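You operate a simulated robot arm through the tools that you are given. There is no shell and no other tool.

You run a simulated robot arm. Do the job below in one go: nothing can be reset, and whatever is moved stays where it is left.

JOB
Scrub the dirty plug on the green mat clean in the steel dish and put it back.
Fine: wet the wooden brush on the teal pad first; brush back in its place. Set down upright: wooden brush. What is to be rubbed or washed off counts as gone when no trace of it is left.
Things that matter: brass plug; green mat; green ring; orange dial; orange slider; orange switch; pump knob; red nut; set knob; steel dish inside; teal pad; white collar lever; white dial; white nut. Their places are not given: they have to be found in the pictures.

Only the result counts: the job must be done as asked and must still hold three seconds after the hand-in. Knocking over, shifting, dropping, spilling or breaking anything else fails it.

ROBOT AND FRAMES
A 6-joint arm with a fingered hand, fixed in place. Base frame: the origin is at the foot of the arm, x ahead of it, y to its left, z up; the work surface is at about z = 0.88. Lengths are in m, angles in rad, forces in N, time in s.
With the tool pointing down near the work surface it reaches from about 0.3 to 0.7 m from the base axis. Its first joint turns from -2.897 to 2.897 rad. Payload 4 kg.
The tool frame sits at the grasp point between the pads (the TCP): z along the fingers, y along the line on which they close. The tips reach 0.022 m beyond it. Largest opening 0.112 m; the body of the gripper starts 0.06 m behind the TCP. The gripper is a hand of 4 fingers: y runs from the thumb to the fingers, the wrist lies at [0, 0, -0.218] in the tool frame, and closing takes about 1.5 s.
Orientation is that of the tool frame in the base frame, as a unit quaternion [x, y, z, w]. With the fingers straight down and closing along the base's y, the tool's x points along the base's -x, its y along +y and its z along -z.

CONTROLS
- The arm moves only by the tool arm_command. Its argument "plan" is a list of rows, each a list of 7 numbers: the shift along the tool's x, y, z in m, then the turn, a rotation vector about the tool's x, y, z in degrees, then the gripper command, from -1 (shut) to 1 (fully open), values between in proportion. In form: [[dx, dy, dz, ax, ay, az, hand], ...]. A call has 1 to 20 rows; each row shifts and turns the commanded pose from where the row before left it, along the tool's axes as they then stand. Rows are played at 5 a second. More than 0.05 m and 0.15 rad between two rows, or a gripper value outside its range, and nothing of the call is played. Where a pose cannot be reached the arm comes as near as it can. A force on the tool above 90 N (or 10 N above the force at the start of the call, whichever is more), or a blocked arm, ends the call early, and 0.2 s more pass. The fingers move at their own pace (about 0.045 m/s each) and stop on an object; they squeeze with about 30 N. The grip force told is the motor's: it shows also when the fingers shut on nothing. Time passes only in rows, and 0.2 s behind the last, so rows that do not move let the fingers close. It gives the time, the measured TCP pose, the force on the tool (base axes), the opening and the grip force at its end, in the units of the frame above (readings bear some noise), with the torque about the TCP (base axes, N m) and any sound that the robot's microphone picked up.
- Cameras (640 x 400 px; columns grow to the right, rows downward): "scene" is fixed at [0.4002, 0.6504, 1.5112]; the picture's right is [-0.73, 0.68, 0.00], its down [0.57, 0.62, -0.54] and it looks along [-0.37, -0.39, -0.84] (base axes); focal length 320 px, centre (320, 200). "wrist" rides on the gripper at [0.069, 0.004, -0.083] in the tool frame; the picture's right is [-0.06, 1.00, 0.00], its down [-0.77, -0.05, -0.64] and it looks along [-0.64, -0.04, 0.77] (tool axes); focal length 243 px, centre (320, 200).
- camera(camera): a new picture of that camera. It takes no simulated time.
- set_grasp(shape): the hand has 4 fingers and takes this shape, open, in about a second: jaw (thumb against the fingers, like two jaws); tri (thumb and two fingers); tip (a fingertip pinch); poke (one finger out to press); point (the index stretched); flat (the hand flat); cup (the hand cupped); fist (a fist). The gripper value then closes the fingers along that shape, each until it touches; the sizes above hold for jaw. It gives what a move gives, with no picture.
- probe_pixels(camera, pixels): for up to 12 pixels [column, row] of the newest picture of that camera ("zoom" is the newest enlarged one), the place [x, y, z] in the base frame of the surface seen there, good to about 0.003 m. It takes no simulated time.
- zoom(camera, box): a new picture of the part [left, top, right, bottom] of that camera's present view, enlarged. It takes no simulated time.
- job_done(): hands the job in; it is judged then, once.

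Open the gripper and draw the arm clear of the work before you hand the job in, unless the task says otherwise.

The tools are called by a JSON object that holds its "method" and its "body". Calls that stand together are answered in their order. arm_command: Moves the arm, as the interface text tells. Its arguments: {"type":"object","properties":{"plan":{"type":"array","items":{"type":"array","items":{"type":"number"}}}},"required":["plan"]} The other tools are called the same way: set_grasp (shape) gives the hand a shape; camera (camera) takes a picture; probe_pixels (camera, pixels) gives the place of the surface under pixels of a picture; zoom (camera, box) takes an enlarged picture of a part of a camera's view; job_done () hands the job in.

At the start:

```text
time_s: 0.0
tool_pos: [0.3425, 0.291, 1.1741]
ee_rot: [0.001, 1.0, 0.0, 0.0]
wrist_force: [-0.4, -0.3, 0.2]
wrist_torque: [0.04, 0.03, -0.02]
grip_width: 0.1119
gripper_force: 0.0
shape: jaw
```

scene: 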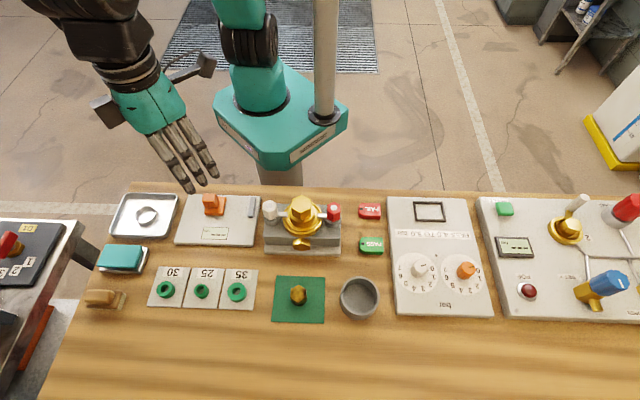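
wrist: 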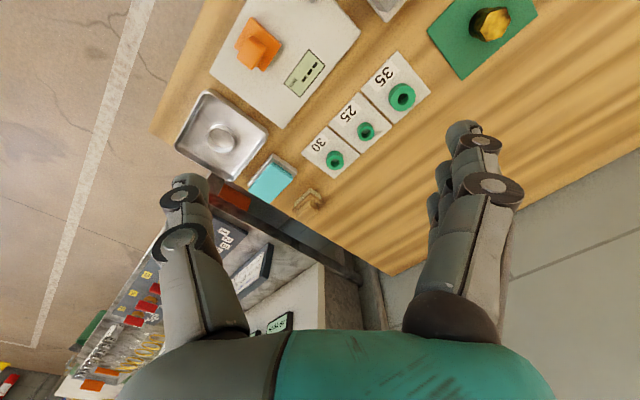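

The scene picture shows the green mat with the brass plug at about (298,297), the steel dish at (360,297), the teal pad at (122,257) and the wooden brush at (105,298). I zoom in on these to see them in detail.

{"method": "zoom", "body": {"camera": "scene", "box": [70, 180, 270, 320]}}

{"method": "zoom", "body": {"camera": "scene", "box": [240, 180, 400, 330]}}

```text
2.86 times, centred on (170, 250) of scene
```

zoom: 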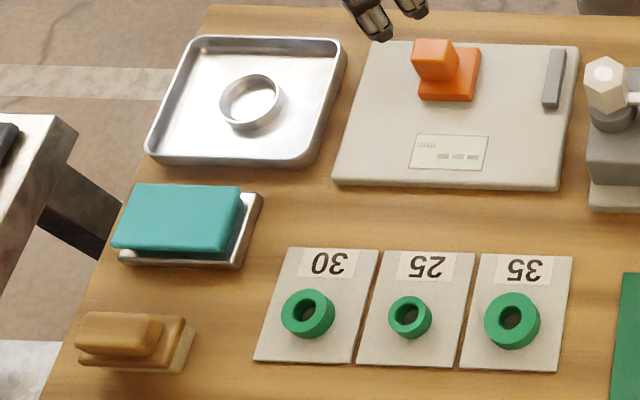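

```text
2.67 times, centred on (320, 255) of scene
```

zoom: 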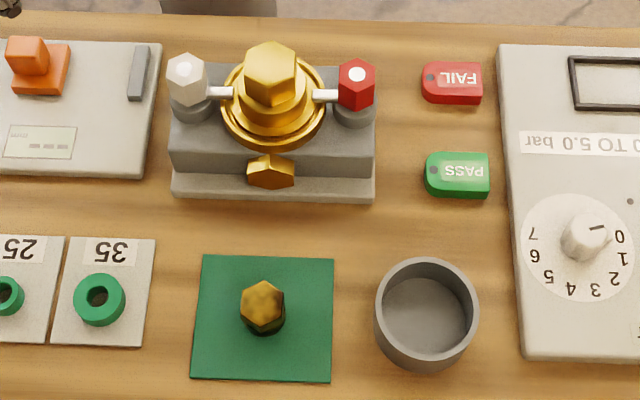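

I probe the places of the plug, mat, both dishes, pad and brush; the silvery tray at (145,215) with a ring in it looks like the steel dish, the grey bowl is at (360,297).

{"method": "probe_pixels", "body": {"camera": "scene", "pixels": [[298, 291], [298, 302], [278, 278], [322, 278], [273, 320], [323, 322], [147, 215], [130, 200], [175, 196], [112, 234], [165, 237], [360, 300]]}}

{"method": "zoom", "body": {"camera": "scene", "box": [80, 280, 140, 320]}}

{"method": "zoom", "body": {"camera": "scene", "box": [268, 270, 332, 326]}}

```text
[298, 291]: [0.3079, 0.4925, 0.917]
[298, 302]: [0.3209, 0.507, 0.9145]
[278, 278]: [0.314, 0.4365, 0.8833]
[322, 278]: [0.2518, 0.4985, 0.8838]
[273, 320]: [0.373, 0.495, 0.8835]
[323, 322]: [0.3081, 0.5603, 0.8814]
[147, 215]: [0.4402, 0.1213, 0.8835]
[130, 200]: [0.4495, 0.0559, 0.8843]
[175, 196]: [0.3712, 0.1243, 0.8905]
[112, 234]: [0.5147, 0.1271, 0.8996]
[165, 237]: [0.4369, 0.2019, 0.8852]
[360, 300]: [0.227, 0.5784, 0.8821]
```

```text
10.00 times, centred on (110, 300) of scene
```

zoom: 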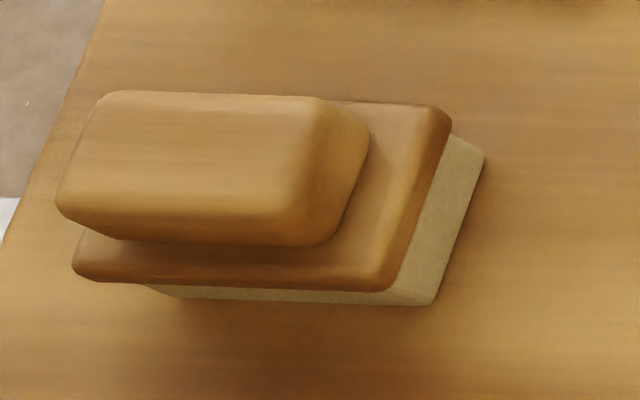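

```text
7.14 times, centred on (300, 298) of scene
```

zoom: 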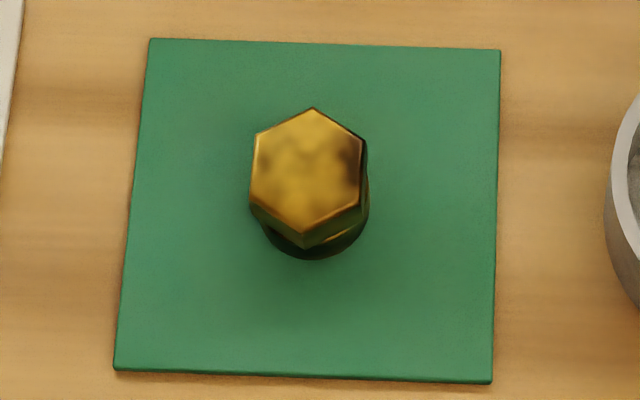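

The last zoom shows dark smudges on the plug's hex top. I probe the plug's outline in it.

{"method": "probe_pixels", "body": {"camera": "zoom", "pixels": [[313, 112], [258, 138], [360, 142], [302, 232], [356, 200], [255, 200], [305, 170], [310, 252], [150, 42], [497, 55], [118, 368], [490, 380]]}}

{"method": "zoom", "body": {"camera": "scene", "box": [80, 240, 160, 320]}}

```text
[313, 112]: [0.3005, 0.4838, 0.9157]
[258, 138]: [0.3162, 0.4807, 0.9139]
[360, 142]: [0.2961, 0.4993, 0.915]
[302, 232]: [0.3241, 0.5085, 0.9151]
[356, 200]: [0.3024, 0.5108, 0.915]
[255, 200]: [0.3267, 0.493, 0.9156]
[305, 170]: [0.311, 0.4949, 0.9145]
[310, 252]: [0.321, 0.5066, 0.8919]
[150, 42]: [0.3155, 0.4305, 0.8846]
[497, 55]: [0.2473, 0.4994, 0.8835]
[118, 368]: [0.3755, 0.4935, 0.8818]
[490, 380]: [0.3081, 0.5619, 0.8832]
```

```text
5.00 times, centred on (120, 280) of scene
```

zoom: 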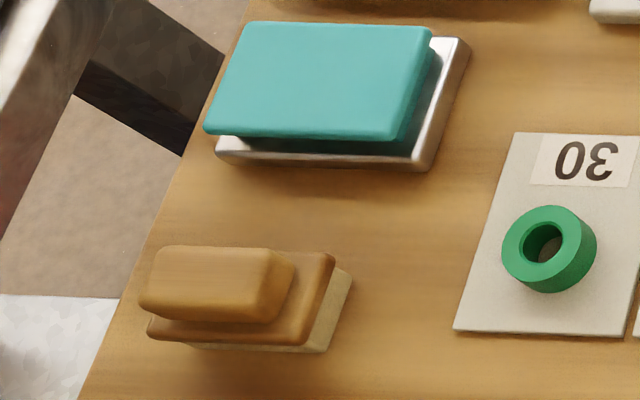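

Plug centre is about (0.311,0.496), top z 0.915, and the mat's sides run at 45° to the base axes. Now I probe the brush and teal pad in the newest zoom.

{"method": "probe_pixels", "body": {"camera": "zoom", "pixels": [[165, 252], [290, 258], [145, 305], [270, 312], [330, 258], [305, 340], [152, 332], [345, 275], [320, 348], [215, 285], [312, 300], [340, 310]]}}

{"method": "probe_pixels", "body": {"camera": "scene", "pixels": [[106, 246], [140, 247], [98, 266], [133, 267], [120, 256], [142, 249], [133, 273], [101, 271], [145, 209], [154, 215], [137, 215], [147, 224]]}}

```text
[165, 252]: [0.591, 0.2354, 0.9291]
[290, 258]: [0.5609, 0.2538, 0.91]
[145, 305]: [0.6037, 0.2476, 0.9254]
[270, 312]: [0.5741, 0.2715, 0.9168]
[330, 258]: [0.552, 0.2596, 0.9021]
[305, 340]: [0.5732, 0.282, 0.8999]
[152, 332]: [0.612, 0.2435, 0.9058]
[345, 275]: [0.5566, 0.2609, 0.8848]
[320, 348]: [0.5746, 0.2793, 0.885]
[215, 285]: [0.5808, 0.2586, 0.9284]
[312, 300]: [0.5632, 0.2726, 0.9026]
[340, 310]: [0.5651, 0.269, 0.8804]
```

```text
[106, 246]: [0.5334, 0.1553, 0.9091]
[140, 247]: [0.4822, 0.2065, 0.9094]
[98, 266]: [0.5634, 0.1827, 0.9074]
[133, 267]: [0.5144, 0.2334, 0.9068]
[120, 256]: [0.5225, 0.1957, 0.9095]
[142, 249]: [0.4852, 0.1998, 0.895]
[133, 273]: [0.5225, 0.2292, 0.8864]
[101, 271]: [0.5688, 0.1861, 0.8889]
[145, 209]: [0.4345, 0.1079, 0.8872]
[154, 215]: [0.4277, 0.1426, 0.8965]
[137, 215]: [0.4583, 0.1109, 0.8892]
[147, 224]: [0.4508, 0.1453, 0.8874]
```

I zoom the wrist view on the brush, pad and tray before moving.

{"method": "zoom", "body": {"camera": "wrist", "box": [170, 80, 350, 230]}}

{"method": "zoom", "body": {"camera": "wrist", "box": [410, 0, 560, 90]}}

```text
2.67 times, centred on (260, 155) of wrist
```

zoom: 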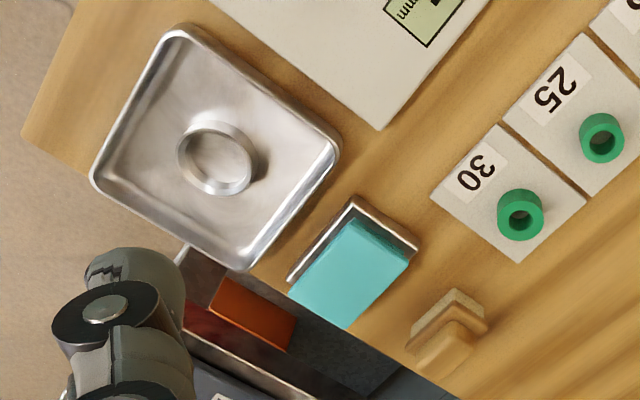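

```text
4.27 times, centred on (485, 45) of wrist
```

zoom: 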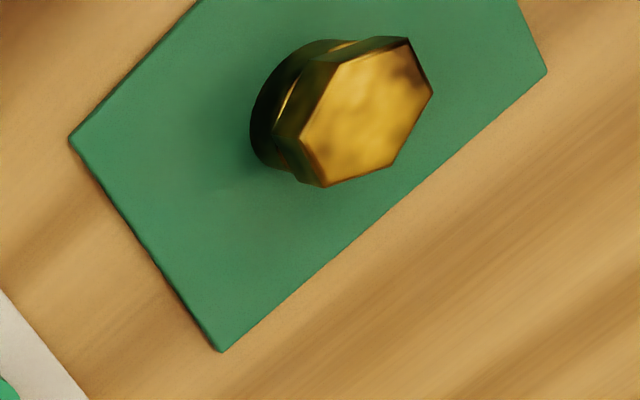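

I move the open hand to above the tray's near side to see the ring and tray in the wrist camera closely.

{"method": "arm_command", "body": {"plan": [[0.0025, -0.0322, 0.0288, 0, 0, 0, 1], [0.0025, -0.0322, 0.0288, 0, 0, 0, 1], [0.0025, -0.0322, 0.0288, 0, 0, 0, 1], [0.0025, -0.0322, 0.0288, 0, 0, 0, 1], [0.0025, -0.0322, 0.0288, 0, 0, 0, 1], [0, 0, 0, 0, 0, 0, 1]]}}

{"method": "camera", "body": {"camera": "wrist"}}

```text
time_s: 1.4
tool_pos: [0.3311, 0.1264, 1.0295]
ee_rot: [0.0, 1.0, 0.0, 0.0]
wrist_force: [-0.5, -0.4, 0.3]
wrist_torque: [0.05, -0.01, 0.0]
grip_width: 0.1119
gripper_force: 0.1
shape: jaw
```

```text
taken
```

wrist: 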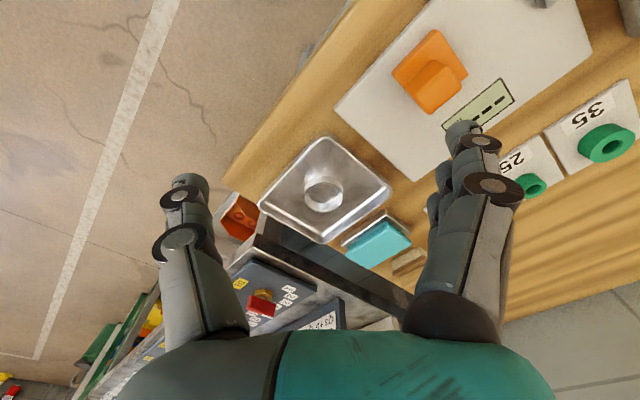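

The ring in the tray shows at (325,195); I zoom and probe it.

{"method": "zoom", "body": {"camera": "wrist", "box": [250, 130, 440, 280]}}

```text
2.67 times, centred on (345, 205) of wrist
```

zoom: 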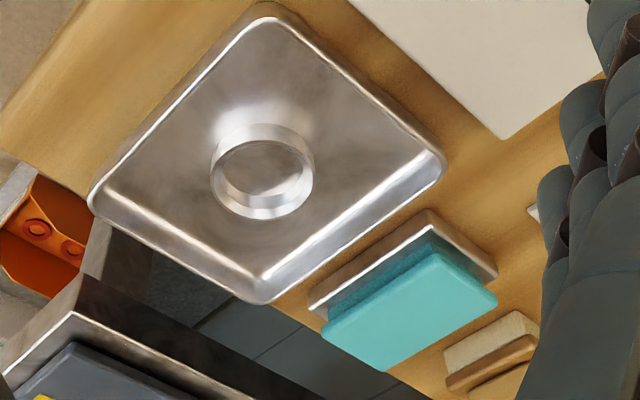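

{"method": "probe_pixels", "body": {"camera": "zoom", "pixels": [[262, 175], [262, 126], [213, 168], [312, 168], [262, 214], [230, 196], [305, 196], [262, 144], [225, 166], [300, 166], [270, 278], [440, 165]]}}

{"method": "probe_pixels", "body": {"camera": "scene", "pixels": [[147, 207], [139, 211], [156, 211], [147, 218], [131, 196], [176, 197], [113, 233], [164, 236], [147, 213], [141, 217], [154, 217], [147, 222]]}}

```text
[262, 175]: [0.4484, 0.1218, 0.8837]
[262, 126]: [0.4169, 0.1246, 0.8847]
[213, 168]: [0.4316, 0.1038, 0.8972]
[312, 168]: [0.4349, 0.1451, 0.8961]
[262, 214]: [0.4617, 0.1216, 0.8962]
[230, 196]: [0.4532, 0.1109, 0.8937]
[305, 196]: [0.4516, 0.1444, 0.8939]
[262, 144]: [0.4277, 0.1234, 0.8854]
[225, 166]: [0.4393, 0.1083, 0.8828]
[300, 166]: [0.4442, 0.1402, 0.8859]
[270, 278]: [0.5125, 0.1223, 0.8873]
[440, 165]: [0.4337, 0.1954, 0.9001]
```

```text
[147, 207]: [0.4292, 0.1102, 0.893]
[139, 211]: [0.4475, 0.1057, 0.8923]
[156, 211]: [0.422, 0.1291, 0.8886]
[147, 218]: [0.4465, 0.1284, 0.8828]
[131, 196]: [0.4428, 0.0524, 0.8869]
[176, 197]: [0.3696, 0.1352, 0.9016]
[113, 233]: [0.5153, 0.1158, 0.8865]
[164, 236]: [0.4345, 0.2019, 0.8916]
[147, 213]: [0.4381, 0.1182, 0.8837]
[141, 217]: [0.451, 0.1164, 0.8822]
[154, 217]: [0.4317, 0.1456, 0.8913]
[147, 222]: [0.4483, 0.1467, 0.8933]
```

Ring centre is near (0.441,0.125), its top z 0.8965, floor 0.884. I probe the valve and the bowl heights before travelling across to the plug.

{"method": "probe_pixels", "body": {"camera": "scene", "pixels": [[301, 205], [270, 206], [334, 210], [302, 244], [300, 253], [345, 285], [375, 285], [360, 279], [240, 292], [213, 202], [371, 212], [372, 246]]}}

```text
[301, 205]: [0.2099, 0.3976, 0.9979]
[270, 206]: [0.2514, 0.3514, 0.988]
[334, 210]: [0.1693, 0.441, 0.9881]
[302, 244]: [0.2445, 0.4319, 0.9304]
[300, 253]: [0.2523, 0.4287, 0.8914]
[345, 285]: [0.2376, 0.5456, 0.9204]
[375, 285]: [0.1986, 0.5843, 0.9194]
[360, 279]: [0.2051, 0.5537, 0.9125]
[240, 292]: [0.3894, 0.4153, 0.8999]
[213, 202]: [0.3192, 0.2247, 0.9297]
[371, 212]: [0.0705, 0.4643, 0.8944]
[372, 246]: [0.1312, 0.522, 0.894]
```

Valve top is at about z 1.0, so I rise to z 1.07 and travel to above the plug, then yaw by -15° so the closing line fits the hex flats.

{"method": "arm_command", "body": {"plan": [[0, 0, -0.04, 0, 0, 0, 1], [0, 0.0465, 0, 0, 0, 0, 1], [0, 0.0465, 0, 0, 0, 0, 1], [0, 0.0465, 0, 0, 0, 0, 1], [0, 0.0465, 0, 0, 0, 0, 1], [0.005, 0.046, 0, 0, 0, 0, 1], [0.005, 0.046, 0, 0, 0, 0, 1], [0.005, 0.046, 0, 0, 0, 0, 1], [0.005, 0.045, 0, 0, 0, 0, 1], [0, 0, 0, 0, 0, 7.5, 1], [0, 0, 0, 0, 0, 7.5, 1], [0, 0, 0.03, 0, 0, 0, 1], [0, 0, 0, 0, 0, 0, 1], [0, 0, 0, 0, 0, 0, 1]]}}

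{"method": "camera", "body": {"camera": "wrist"}}

{"method": "camera", "body": {"camera": "scene"}}

```text
time_s: 4.4
tool_pos: [0.309, 0.4993, 1.038]
ee_rot: [0.13, 0.991, 0.0, -0.001]
wrist_force: [-0.7, -0.3, 0.5]
wrist_torque: [0.03, 0.0, -0.02]
grip_width: 0.1118
gripper_force: 0.1
shape: jaw
```

```text
taken
```

wrist: 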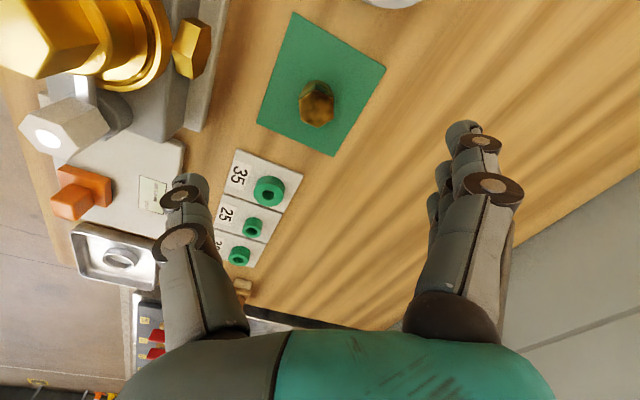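

```text
taken
```

scene: 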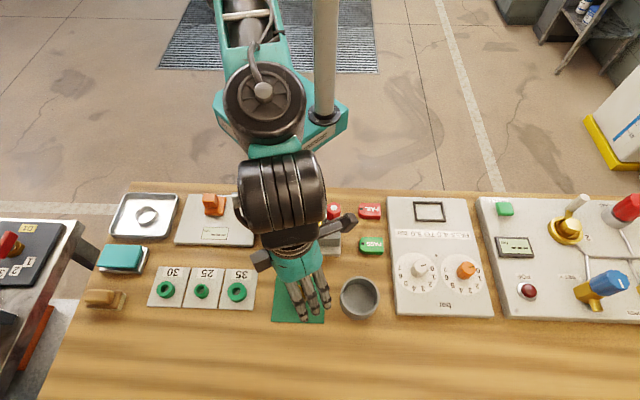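

The plug is at (318,103) in the wrist view; I zoom in on it.

{"method": "zoom", "body": {"camera": "wrist", "box": [280, 70, 360, 140]}}

{"method": "zoom", "body": {"camera": "scene", "box": [260, 230, 400, 330]}}

```text
5.71 times, centred on (320, 105) of wrist
```

zoom: 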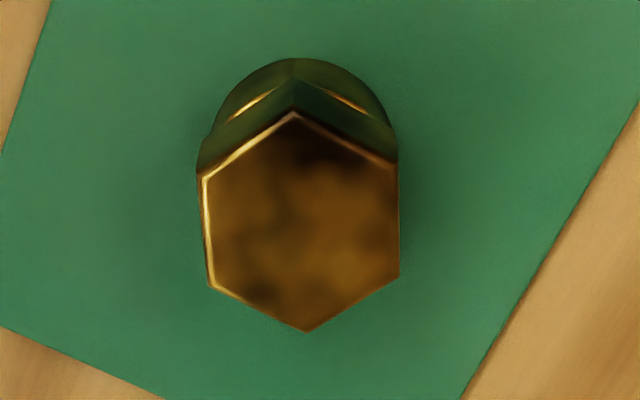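

```text
4.00 times, centred on (330, 280) of scene
```

zoom: 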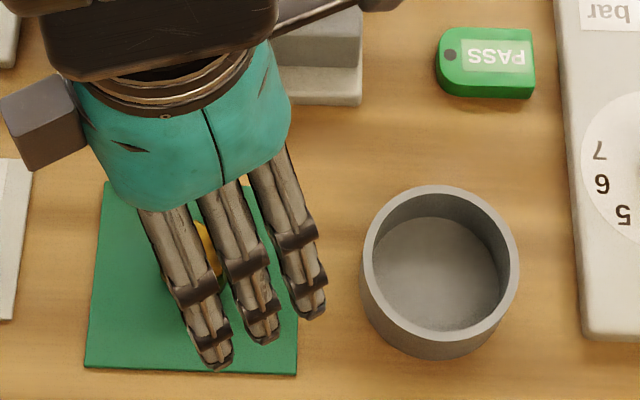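

I re-zoom the wrist view and probe the hex and cylinder edges to get heights.

{"method": "zoom", "body": {"camera": "wrist", "box": [280, 70, 360, 140]}}

{"method": "probe_pixels", "body": {"camera": "zoom", "pixels": [[295, 115], [395, 168], [395, 272], [306, 326], [212, 286], [204, 180], [295, 98], [295, 84], [295, 70], [295, 61], [230, 145], [240, 108]]}}

```text
5.71 times, centred on (320, 105) of wrist
```

zoom: 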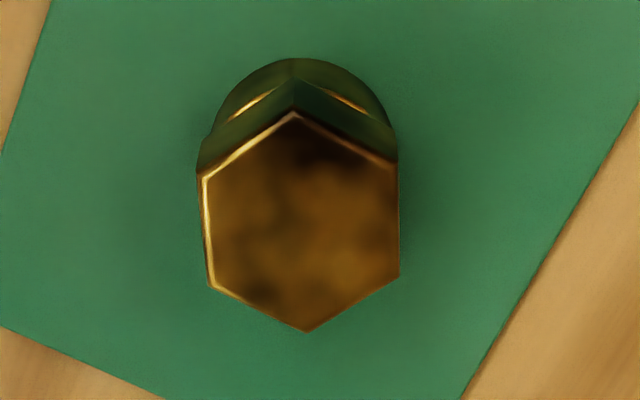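

```text
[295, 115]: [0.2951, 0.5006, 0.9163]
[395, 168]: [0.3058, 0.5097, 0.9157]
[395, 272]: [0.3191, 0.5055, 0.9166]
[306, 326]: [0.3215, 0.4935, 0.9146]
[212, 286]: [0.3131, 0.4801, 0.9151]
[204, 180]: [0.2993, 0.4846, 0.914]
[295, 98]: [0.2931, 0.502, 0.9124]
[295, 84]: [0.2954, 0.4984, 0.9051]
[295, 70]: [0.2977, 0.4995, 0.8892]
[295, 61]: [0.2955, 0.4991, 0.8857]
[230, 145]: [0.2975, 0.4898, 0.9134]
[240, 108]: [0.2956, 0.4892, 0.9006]
```

The hex head spans about z 0.905–0.915, 0.026 across flats, centre (0.310,0.496). I descend in two stages toward TCP z 0.922, so the tips stay above the ring height later.

{"method": "arm_command", "body": {"plan": [[-0.0018, -0.003, 0.03, 0, 0, 0, 1], [0, 0, 0.03, 0, 0, 0, 1], [0, 0, 0.025, 0, 0, 0, 1], [0, 0, 0.015, 0, 0, 0, 1], [0, 0, 0.008, 0, 0, 0, 1], [0, 0, 0.008, 0, 0, 0, 1], [0, 0, 0, 0, 0, 0, 1], [0, 0, 0, 0, 0, 0, 1]]}}

{"method": "camera", "body": {"camera": "wrist"}}

{"method": "zoom", "body": {"camera": "scene", "box": [240, 230, 400, 330]}}

```text
time_s: 6.2
tool_pos: [0.3102, 0.4935, 0.9234]
ee_rot: [0.131, 0.991, 0.0, 0.0]
wrist_force: [0.2, 0.0, -1.0]
wrist_torque: [-0.01, 0.04, -0.02]
grip_width: 0.1118
gripper_force: 0.0
shape: jaw
```

```text
taken
```

wrist: 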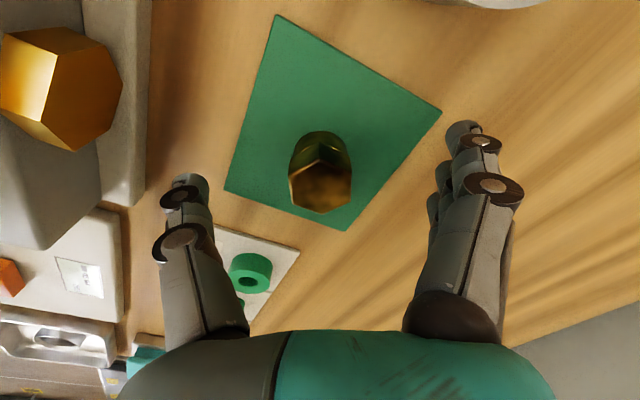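

```text
4.00 times, centred on (320, 280) of scene
```

zoom: 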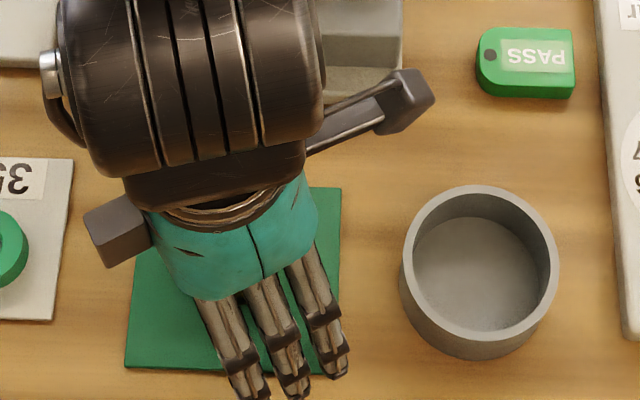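

The plug's head sits at (319,190) in the wrist view, right between thumb and fingers at TCP height. I close the hand on it.

{"method": "arm_command", "body": {"plan": [[0, 0, 0, 0, 0, 0, 0.5], [0, 0, 0, 0, 0, 0, 0], [0, 0, 0, 0, 0, 0, -0.3], [0, 0, 0, 0, 0, 0, -0.6], [0, 0, 0, 0, 0, 0, -1], [0, 0, 0, 0, 0, 0, -1], [0, 0, 0, 0, 0, 0, -1], [0, 0, 0, 0, 0, 0, -1], [0, 0, 0, 0, 0, 0, -1]]}}

{"method": "camera", "body": {"camera": "wrist"}}

{"method": "zoom", "body": {"camera": "scene", "box": [240, 230, 400, 330]}}

```text
time_s: 8.2
tool_pos: [0.3116, 0.4938, 0.924]
ee_rot: [0.131, 0.991, 0.0, 0.0]
wrist_force: [-1.1, -0.5, 0.6]
wrist_torque: [0.03, 0.03, 0.02]
grip_width: 0.019
gripper_force: 29.4
shape: jaw
```

```text
taken
```

wrist: 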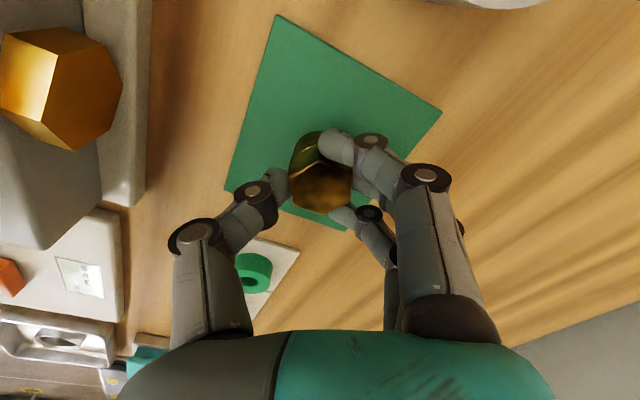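

```text
4.00 times, centred on (320, 280) of scene
```

zoom: 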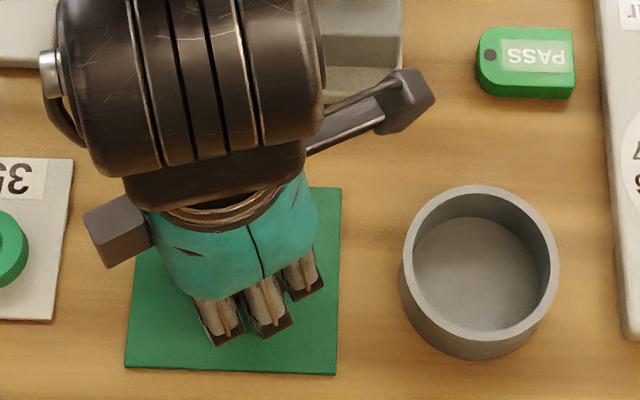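

The hand reports grip 29 N at 0.019; I zoom the wrist view to check how the fingers hold the plug.

{"method": "zoom", "body": {"camera": "wrist", "box": [240, 110, 420, 250]}}

```text
2.86 times, centred on (330, 180) of wrist
```

zoom: 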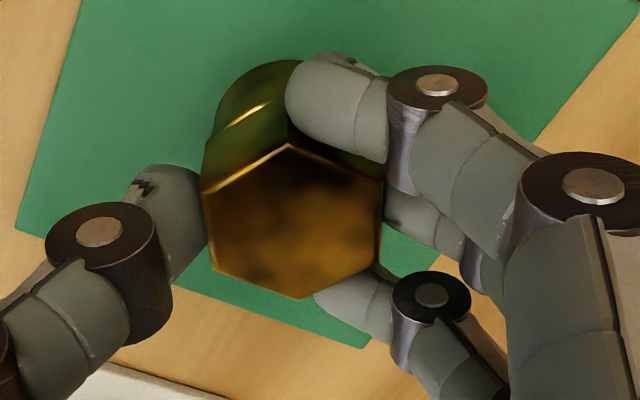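

Thumb and fingers sit well on the hex flats. I lift gently by 0.06 m and look.

{"method": "arm_command", "body": {"plan": [[0, 0, -0.005, 0, 0, 0, -1], [0, 0, -0.01, 0, 0, 0, -1], [0, 0, -0.015, 0, 0, 0, -1], [0, 0, -0.015, 0, 0, 0, -1], [0, 0, -0.015, 0, 0, 0, -1], [0, 0, 0, 0, 0, 0, -1], [0, 0, 0, 0, 0, 0, -1]]}}

{"method": "camera", "body": {"camera": "wrist"}}

{"method": "zoom", "body": {"camera": "wrist", "box": [240, 110, 420, 250]}}

```text
time_s: 9.8
tool_pos: [0.311, 0.4969, 0.9841]
ee_rot: [0.13, 0.991, 0.0, 0.0]
wrist_force: [0.1, -0.7, -1.3]
wrist_torque: [0.02, -0.01, 0.0]
grip_width: 0.0191
gripper_force: 30.1
shape: jaw
```

```text
taken
```

wrist: 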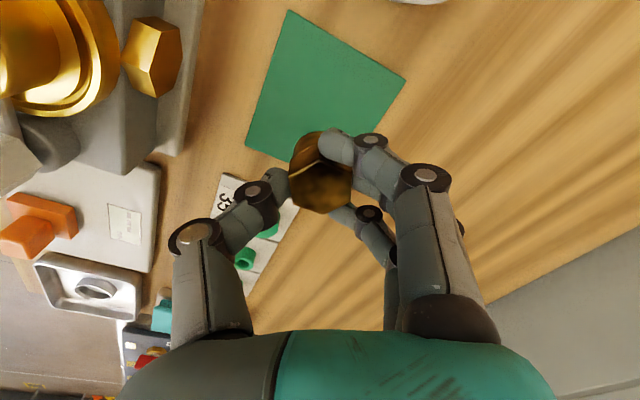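

```text
2.86 times, centred on (330, 180) of wrist
```

zoom: 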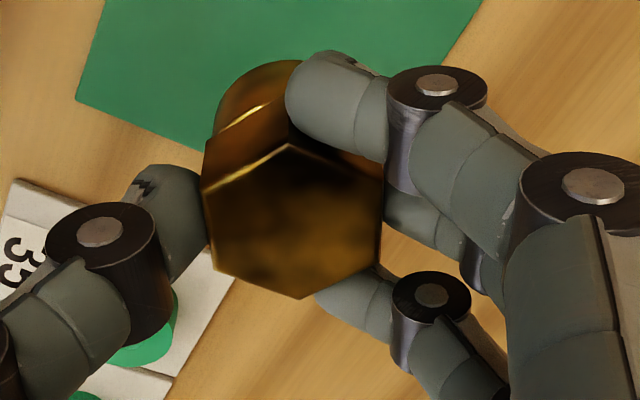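

The plug is held steadily. I rise to about z 1.05 and travel to above the ring in the tray at (0.441,0.1255).

{"method": "arm_command", "body": {"plan": [[0, 0, -0.035, 0, 0, 0, -1], [0, 0, -0.035, 0, 0, 0, -1], [-0.0222, -0.0325, 0, 0, 0, 0, -1], [-0.0222, -0.0325, 0, 0, 0, 0, -1], [-0.0222, -0.0325, 0, 0, 0, 0, -1], [-0.0222, -0.0325, 0, 0, 0, 0, -1], [-0.0222, -0.0325, 0, 0, 0, 0, -1], [-0.0222, -0.0325, 0, 0, 0, 0, -1], [-0.0222, -0.0325, 0, 0, 0, 0, -1], [-0.0222, -0.0325, 0, 0, 0, 0, -1], [-0.0222, -0.0325, 0, 0, 0, 0, -1], [-0.0221, -0.0325, 0, 0, 0, 0, -1], [0, 0, 0, 0, 0, 0, -1], [0, 0, 0, 0, 0, 0, -1]]}}

{"method": "camera", "body": {"camera": "wrist"}}

{"method": "camera", "body": {"camera": "scene"}}

```text
time_s: 12.8
tool_pos: [0.4444, 0.1228, 1.0521]
ee_rot: [0.131, 0.991, 0.0, 0.0]
wrist_force: [-0.1, 0.1, -2.0]
wrist_torque: [-0.01, -0.02, 0.0]
grip_width: 0.0189
gripper_force: 29.9
shape: jaw
```

```text
taken
```

wrist: 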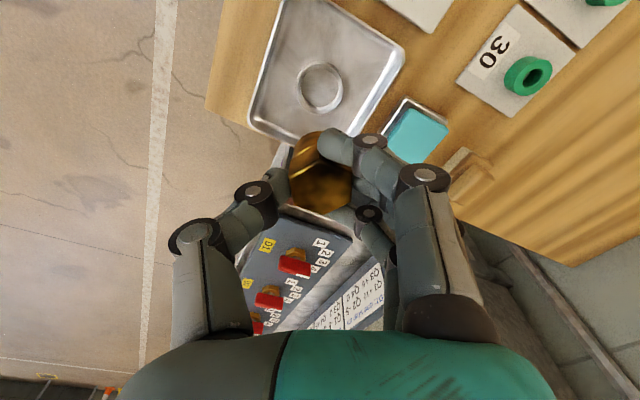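

```text
taken
```

scene: 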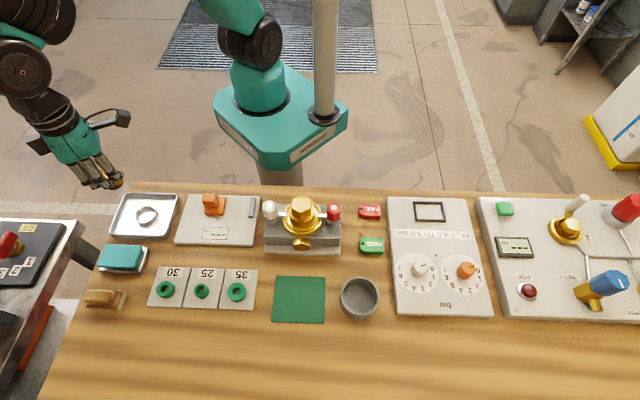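

The ring is in view at (320,88) of the wrist picture, beneath the held plug. I zoom and probe it for a more exact centre.

{"method": "zoom", "body": {"camera": "wrist", "box": [280, 50, 360, 120]}}

{"method": "probe_pixels", "body": {"camera": "wrist", "pixels": [[299, 87], [343, 87], [320, 64], [320, 111], [320, 88], [312, 92], [328, 92], [315, 80], [282, 2], [402, 52], [250, 118], [372, 130]]}}

```text
5.71 times, centred on (320, 85) of wrist
```

zoom: 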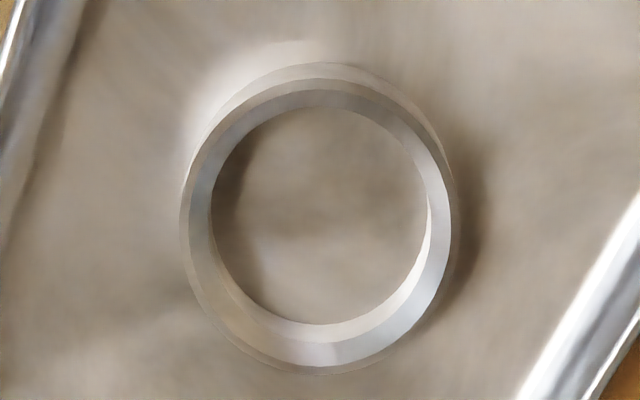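

```text
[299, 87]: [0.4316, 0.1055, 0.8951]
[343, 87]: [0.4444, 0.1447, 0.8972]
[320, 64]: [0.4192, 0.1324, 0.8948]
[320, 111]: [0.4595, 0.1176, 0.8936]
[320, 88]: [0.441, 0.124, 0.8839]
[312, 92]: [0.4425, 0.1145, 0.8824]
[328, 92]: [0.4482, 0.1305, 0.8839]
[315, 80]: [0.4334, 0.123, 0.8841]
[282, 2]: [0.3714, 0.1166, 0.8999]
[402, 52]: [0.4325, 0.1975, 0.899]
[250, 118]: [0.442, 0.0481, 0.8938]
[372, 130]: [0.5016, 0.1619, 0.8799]
```

I probe the rim in the zoom for the ring centre.

{"method": "probe_pixels", "body": {"camera": "zoom", "pixels": [[186, 220], [453, 220], [322, 84], [315, 366], [225, 125], [415, 125], [225, 325], [412, 322], [320, 104], [318, 325], [212, 200], [430, 200]]}}

```text
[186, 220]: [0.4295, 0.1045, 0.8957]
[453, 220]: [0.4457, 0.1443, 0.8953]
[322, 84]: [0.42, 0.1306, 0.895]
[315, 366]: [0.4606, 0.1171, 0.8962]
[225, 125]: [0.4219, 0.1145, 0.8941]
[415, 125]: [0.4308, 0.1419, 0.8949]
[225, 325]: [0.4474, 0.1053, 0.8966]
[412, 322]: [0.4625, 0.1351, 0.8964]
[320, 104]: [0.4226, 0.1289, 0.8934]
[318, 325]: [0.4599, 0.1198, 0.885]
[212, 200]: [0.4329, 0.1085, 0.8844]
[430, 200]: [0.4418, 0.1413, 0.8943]
```

Ring centre averages to (0.440,0.1245). Now I probe the held plug's top corners to know its offset from the TCP.

{"method": "zoom", "body": {"camera": "wrist", "box": [270, 120, 370, 220]}}

{"method": "probe_pixels", "body": {"camera": "wrist", "pixels": [[321, 162], [292, 177], [349, 175], [293, 203], [324, 212], [347, 202], [320, 188], [305, 180], [335, 180], [300, 140], [312, 134], [305, 155]]}}

```text
4.00 times, centred on (320, 170) of wrist
```

zoom: 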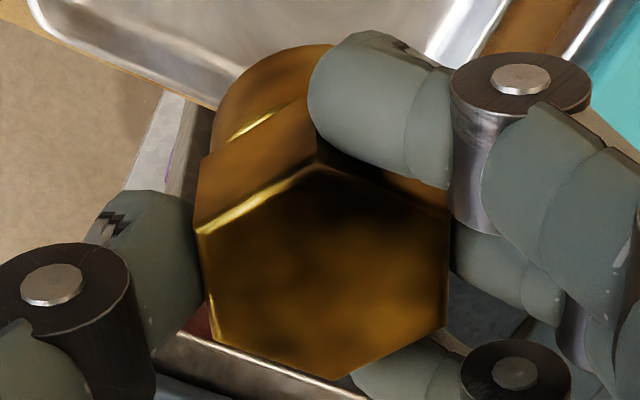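

```text
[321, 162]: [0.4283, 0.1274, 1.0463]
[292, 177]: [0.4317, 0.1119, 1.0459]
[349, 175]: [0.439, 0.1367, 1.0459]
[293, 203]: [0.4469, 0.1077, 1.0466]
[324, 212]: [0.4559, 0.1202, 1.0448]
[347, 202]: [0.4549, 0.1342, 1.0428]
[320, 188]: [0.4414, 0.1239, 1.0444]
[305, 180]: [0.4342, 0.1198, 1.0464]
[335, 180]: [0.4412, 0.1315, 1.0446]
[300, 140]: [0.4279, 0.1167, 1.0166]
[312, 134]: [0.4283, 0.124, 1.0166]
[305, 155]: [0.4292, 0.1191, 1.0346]
```

The plug centre is at (0.4428,0.1230), so I shift by (-0.003,+0.0015) base and descend to TCP z about 0.95, then check again.

{"method": "arm_command", "body": {"plan": [[0.0031, 0.0007, 0.03, 0, 0, 0, -1], [0, 0, 0.03, 0, 0, 0, -1], [0, 0, 0.025, 0, 0, 0, -1], [0, 0, 0.015, 0, 0, 0, -1], [0, 0, 0, 0, 0, 0, -1], [0, 0, 0, 0, 0, 0, -1], [0, 0, 0, 0, 0, 0, -1]]}}

{"method": "camera", "body": {"camera": "wrist"}}

{"method": "zoom", "body": {"camera": "wrist", "box": [250, 80, 390, 220]}}

{"method": "zoom", "body": {"camera": "scene", "box": [90, 170, 210, 270]}}

```text
time_s: 14.4
tool_pos: [0.4397, 0.1277, 0.953]
ee_rot: [0.13, 0.991, -0.001, -0.001]
wrist_force: [-0.2, -0.6, -2.1]
wrist_torque: [0.0, 0.0, 0.04]
grip_width: 0.0185
gripper_force: 29.7
shape: jaw
```

```text
taken
```

wrist: 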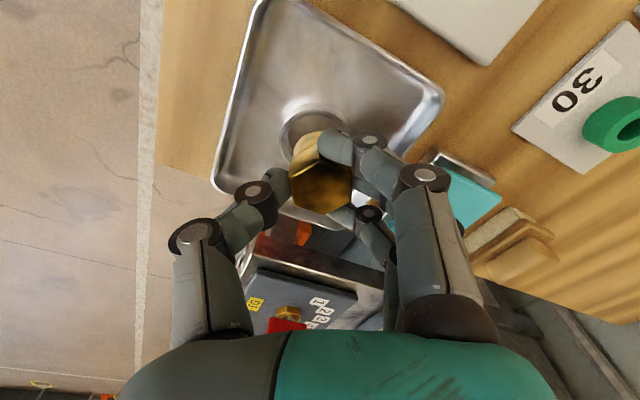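

```text
2.86 times, centred on (320, 150) of wrist
```

zoom: 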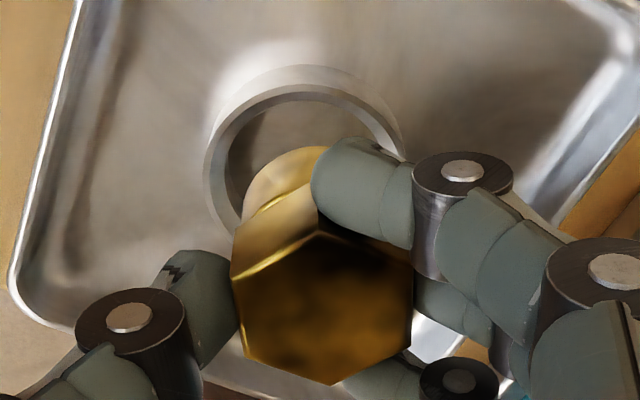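

```text
4.00 times, centred on (150, 220) of scene
```

zoom: 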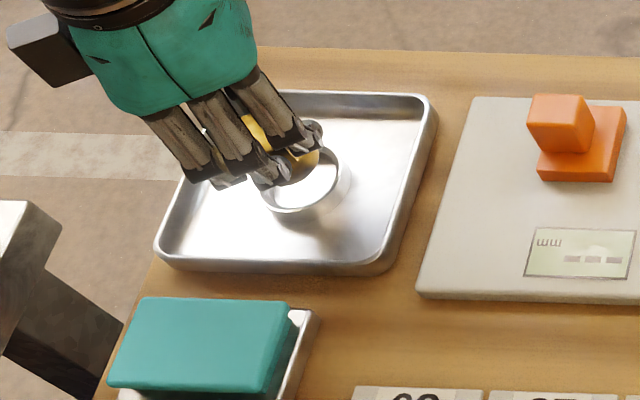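

I probe the plug's top corners and the ring's rim in this picture for the remaining offset.

{"method": "zoom", "body": {"camera": "wrist", "box": [250, 80, 390, 220]}}

{"method": "probe_pixels", "body": {"camera": "zoom", "pixels": [[318, 236], [236, 278], [411, 275], [245, 354], [333, 380], [409, 342], [209, 165], [232, 115], [305, 92], [370, 110], [400, 145], [214, 195]]}}

```text
2.86 times, centred on (320, 150) of wrist
```

zoom: 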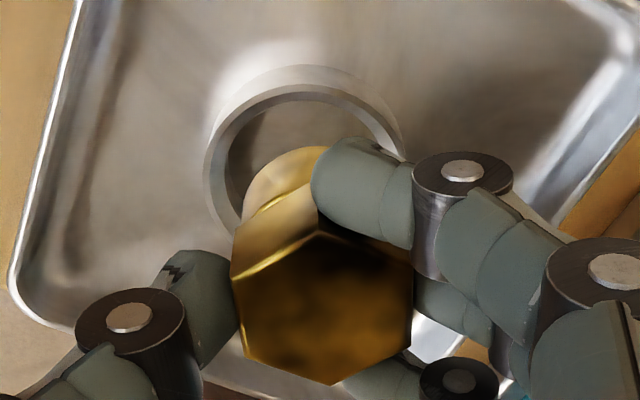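

```text
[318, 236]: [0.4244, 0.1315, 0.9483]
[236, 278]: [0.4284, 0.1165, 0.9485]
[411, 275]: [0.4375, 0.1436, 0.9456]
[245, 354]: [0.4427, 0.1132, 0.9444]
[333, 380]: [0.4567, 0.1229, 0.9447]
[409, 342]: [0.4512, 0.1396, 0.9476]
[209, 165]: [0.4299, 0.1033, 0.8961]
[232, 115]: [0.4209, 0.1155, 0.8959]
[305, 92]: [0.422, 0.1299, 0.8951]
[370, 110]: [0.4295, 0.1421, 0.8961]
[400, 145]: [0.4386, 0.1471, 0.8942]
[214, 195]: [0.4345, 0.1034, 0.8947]
```

Plug centre is (0.440,0.128) and ring centre (0.440,0.125), so I shift by -0.003 in y, descend 0.012 and let it settle.

{"method": "arm_command", "body": {"plan": [[-0.0008, -0.0028, 0, 0, 0, 0, -1], [0, 0, 0.006, 0, 0, 0, -1], [0, 0, 0.005, 0, 0, 0, -1], [0, 0, 0, 0, 0, 0, -1], [0, 0, 0, 0, 0, 0, -1], [0, 0, 0, 0, 0, 0, -1]]}}

{"method": "zoom", "body": {"camera": "wrist", "box": [250, 80, 390, 220]}}

{"method": "probe_pixels", "body": {"camera": "zoom", "pixels": [[318, 236], [236, 278], [411, 275], [245, 354], [333, 380], [409, 342], [204, 200], [235, 150], [300, 122], [360, 130], [215, 240], [260, 160]]}}

{"method": "zoom", "body": {"camera": "scene", "box": [100, 180, 190, 250]}}

```text
time_s: 15.8
tool_pos: [0.438, 0.1238, 0.9421]
ee_rot: [0.131, 0.991, 0.0, 0.0]
wrist_force: [-1.1, -0.1, -1.2]
wrist_torque: [0.01, -0.01, -0.02]
grip_width: 0.0184
gripper_force: 30.6
shape: jaw
```

```text
2.86 times, centred on (320, 150) of wrist
```

zoom: 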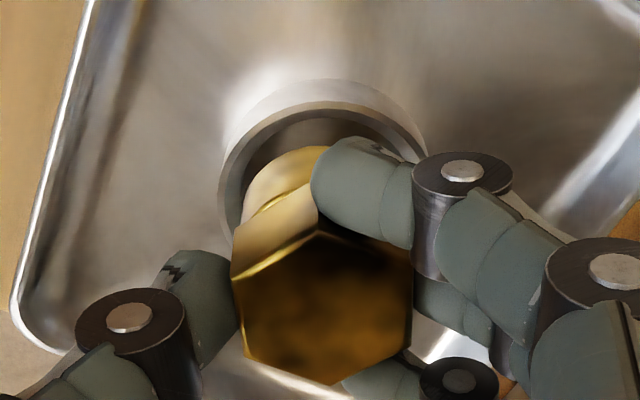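

```text
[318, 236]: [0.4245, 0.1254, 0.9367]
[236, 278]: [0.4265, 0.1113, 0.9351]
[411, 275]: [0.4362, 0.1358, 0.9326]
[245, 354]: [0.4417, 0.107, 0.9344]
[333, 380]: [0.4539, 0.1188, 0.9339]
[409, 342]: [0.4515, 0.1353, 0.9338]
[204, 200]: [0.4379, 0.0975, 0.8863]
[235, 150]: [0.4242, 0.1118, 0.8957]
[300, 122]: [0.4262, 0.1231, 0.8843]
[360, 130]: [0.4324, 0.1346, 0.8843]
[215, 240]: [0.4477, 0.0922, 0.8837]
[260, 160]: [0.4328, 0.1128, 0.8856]
```

```text
5.71 times, centred on (145, 215) of scene
```

zoom: 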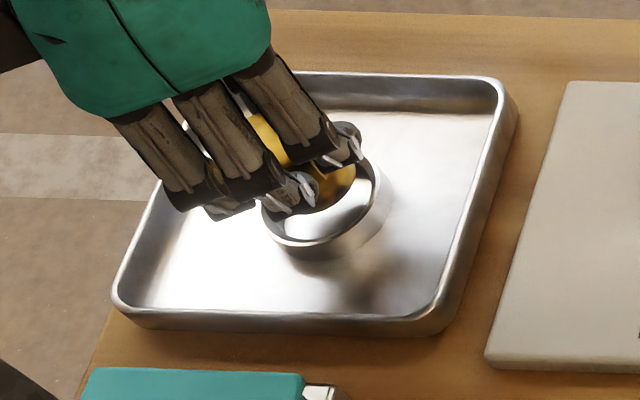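

The plug now is at about (0.439,0.1225), nearly centred; I nudge (+0.001,+0.0015) and lower in small steps to TCP z 0.930, watching the force.

{"method": "arm_command", "body": {"plan": [[-0.0006, 0.0017, 0, 0, 0, 0, -1], [0, 0, 0.003, 0, 0, 0, -1], [0, 0, 0.003, 0, 0, 0, -1], [0, 0, 0.003, 0, 0, 0, -1], [0, 0, 0.002, 0, 0, 0, -1], [0, 0, 0, 0, 0, 0, -1], [0, 0, 0, 0, 0, 0, -1]]}}

{"method": "zoom", "body": {"camera": "wrist", "box": [250, 80, 390, 220]}}

{"method": "zoom", "body": {"camera": "scene", "box": [100, 180, 190, 250]}}

```text
time_s: 17.4
tool_pos: [0.4407, 0.1237, 0.9318]
ee_rot: [0.13, 0.991, 0.0, 0.0]
wrist_force: [-0.5, 0.0, -1.8]
wrist_torque: [0.01, 0.02, 0.01]
grip_width: 0.0189
gripper_force: 29.9
shape: jaw
```

```text
2.86 times, centred on (320, 150) of wrist
```

zoom: 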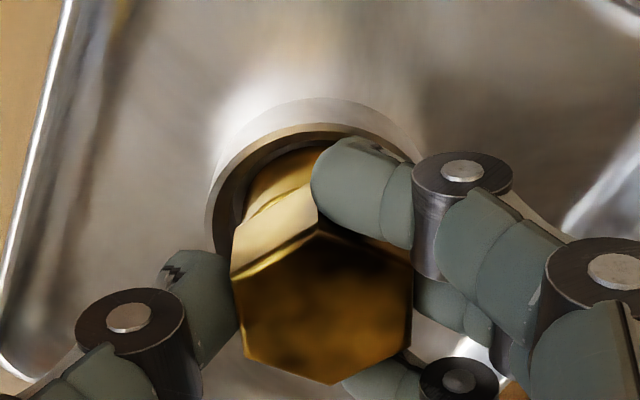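

```text
5.71 times, centred on (145, 215) of scene
```

zoom: 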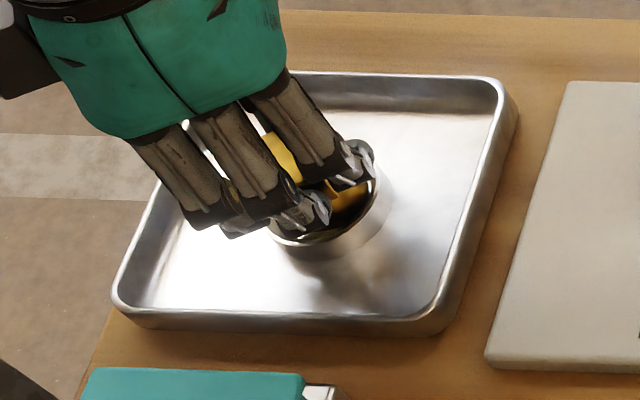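

The plug bottom has entered the ring without force. I centre it by -0.0015 along tool y and lower in small steps to about 0.9245.

{"method": "arm_command", "body": {"plan": [[0, -0.0015, 0, 0, 0, 0, -1], [0, 0, 0.002, 0, 0, 0, -1], [0, 0, 0.002, 0, 0, 0, -1], [0, 0, 0.002, 0, 0, 0, -1], [0, 0, 0.001, 0, 0, 0, -1], [0, 0, 0, 0, 0, 0, -1], [0, 0, 0, 0, 0, 0, -1]]}}

{"method": "zoom", "body": {"camera": "wrist", "box": [250, 80, 390, 220]}}

{"method": "zoom", "body": {"camera": "scene", "box": [100, 180, 190, 250]}}

```text
time_s: 19.0
tool_pos: [0.4407, 0.1237, 0.9251]
ee_rot: [0.13, 0.992, 0.0, 0.0]
wrist_force: [-0.2, 0.5, -2.5]
wrist_torque: [0.0, 0.01, -0.01]
grip_width: 0.0187
gripper_force: 29.5
shape: jaw
```

```text
2.86 times, centred on (320, 150) of wrist
```

zoom: 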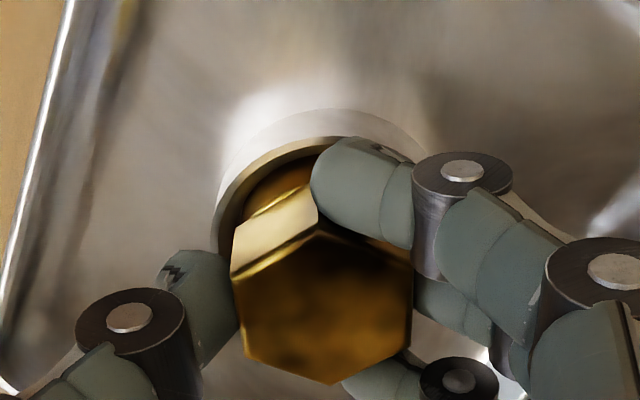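

```text
5.71 times, centred on (145, 215) of scene
```

zoom: 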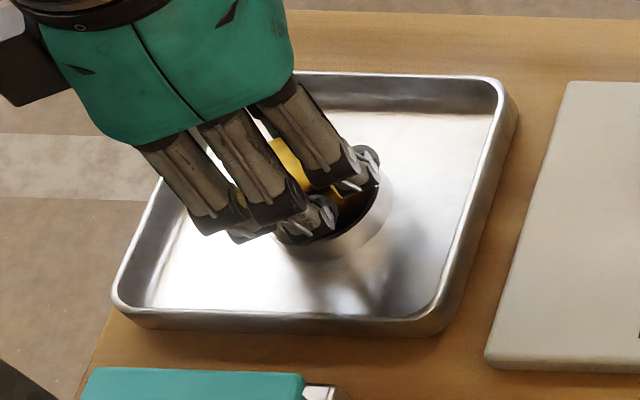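

Still no contact force; I lower by two 1 mm steps more and read the force.

{"method": "arm_command", "body": {"plan": [[0, 0, 0.001, 0, 0, 0, -1], [0, 0, 0, 0, 0, 0, -1], [0, 0, 0.001, 0, 0, 0, -1], [0, 0, 0, 0, 0, 0, -1]]}}

```text
time_s: 20.0
tool_pos: [0.4391, 0.1236, 0.9231]
ee_rot: [0.131, 0.991, 0.0, 0.001]
wrist_force: [0.5, -1.6, 8.1]
wrist_torque: [0.07, -0.05, -0.04]
grip_width: 0.0189
gripper_force: 30.0
shape: jaw
```

Contact at 8 N and TCP z 0.923: the plug stands on the dish floor. I open the fingers and then rise.

{"method": "arm_command", "body": {"plan": [[0, 0, -0.001, 0, 0, 0, -0.6], [0, 0, 0, 0, 0, 0, -0.3], [0, 0, 0, 0, 0, 0, 0], [0, 0, 0, 0, 0, 0, 0.3], [0, 0, 0, 0, 0, 0, 0.3], [0, 0, 0, 0, 0, 0, 0.3], [0, 0, 0, 0, 0, 0, 0.3]]}}

{"method": "camera", "body": {"camera": "wrist"}}

```text
time_s: 21.6
tool_pos: [0.4371, 0.1248, 0.9238]
ee_rot: [0.131, 0.991, -0.001, -0.001]
wrist_force: [-0.1, -0.3, -0.4]
wrist_torque: [0.02, -0.03, -0.01]
grip_width: 0.0725
gripper_force: 0.0
shape: jaw
```

```text
taken
```

wrist: 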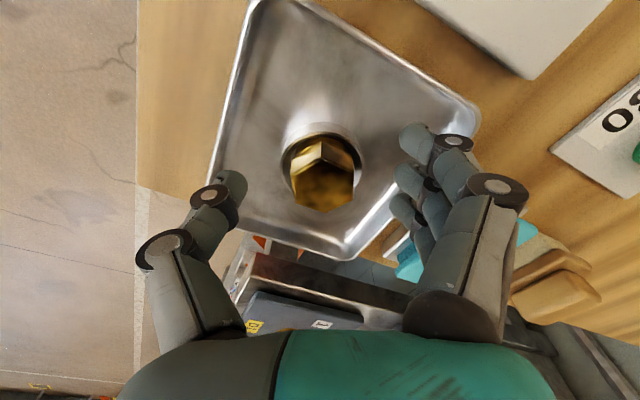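

The plug stands in the ring at (322,180). I rise, turn by 30° so that the closing line crosses the brush handle, and go above the brush with the fingers half closed.

{"method": "arm_command", "body": {"plan": [[0, 0, -0.02, 0, 0, 0, 0.3], [0, 0, -0.03, 0, 0, 0, 0.3], [0, 0, -0.04, 0, 0, 0, 0.3], [0, 0, -0.02, 0, 0, 7.5, 0.2], [0, 0, 0, 0, 0, 7.5, 0.1], [0, 0, 0, 0, 0, 7.5, 0], [0, 0, 0, 0, 0, 7.5, 0], [-0.0025, 0.0383, 0, 0, 0, 0, 0], [-0.0025, 0.0383, 0, 0, 0, 0, 0], [-0.0025, 0.0383, 0, 0, 0, 0, 0], [-0.0025, 0.0383, 0, 0, 0, 0, 0], [-0.0025, 0.0383, 0, 0, 0, 0, 0], [0, 0, 0, 0, 0, 0, 0], [0, 0, 0, 0, 0, 0, 0], [0, 0, 0, 0, 0, 0, 0]]}}

{"method": "camera", "body": {"camera": "wrist"}}

{"method": "camera", "body": {"camera": "scene"}}

```text
time_s: 24.8
tool_pos: [0.5852, 0.2535, 1.0322]
ee_rot: [0.383, 0.924, 0.0, 0.001]
wrist_force: [0.4, -0.5, 1.2]
wrist_torque: [0.0, 0.01, 0.01]
grip_width: 0.0566
gripper_force: 0.0
shape: jaw
```

```text
taken
```

wrist: 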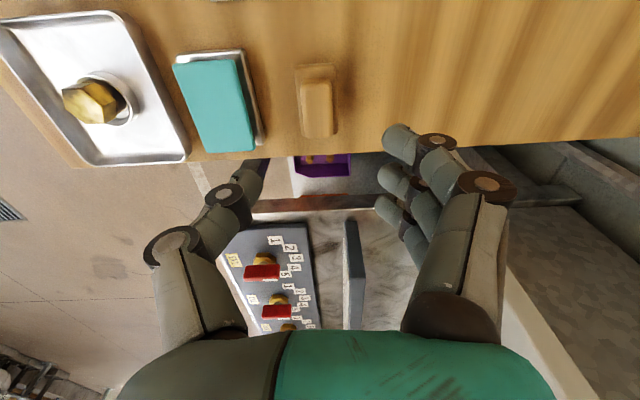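

```text
taken
```

scene: 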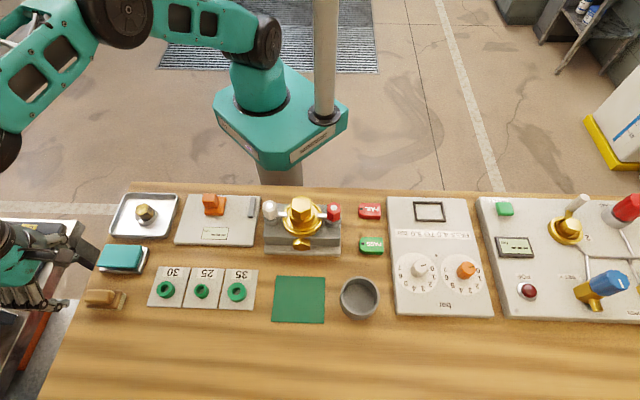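

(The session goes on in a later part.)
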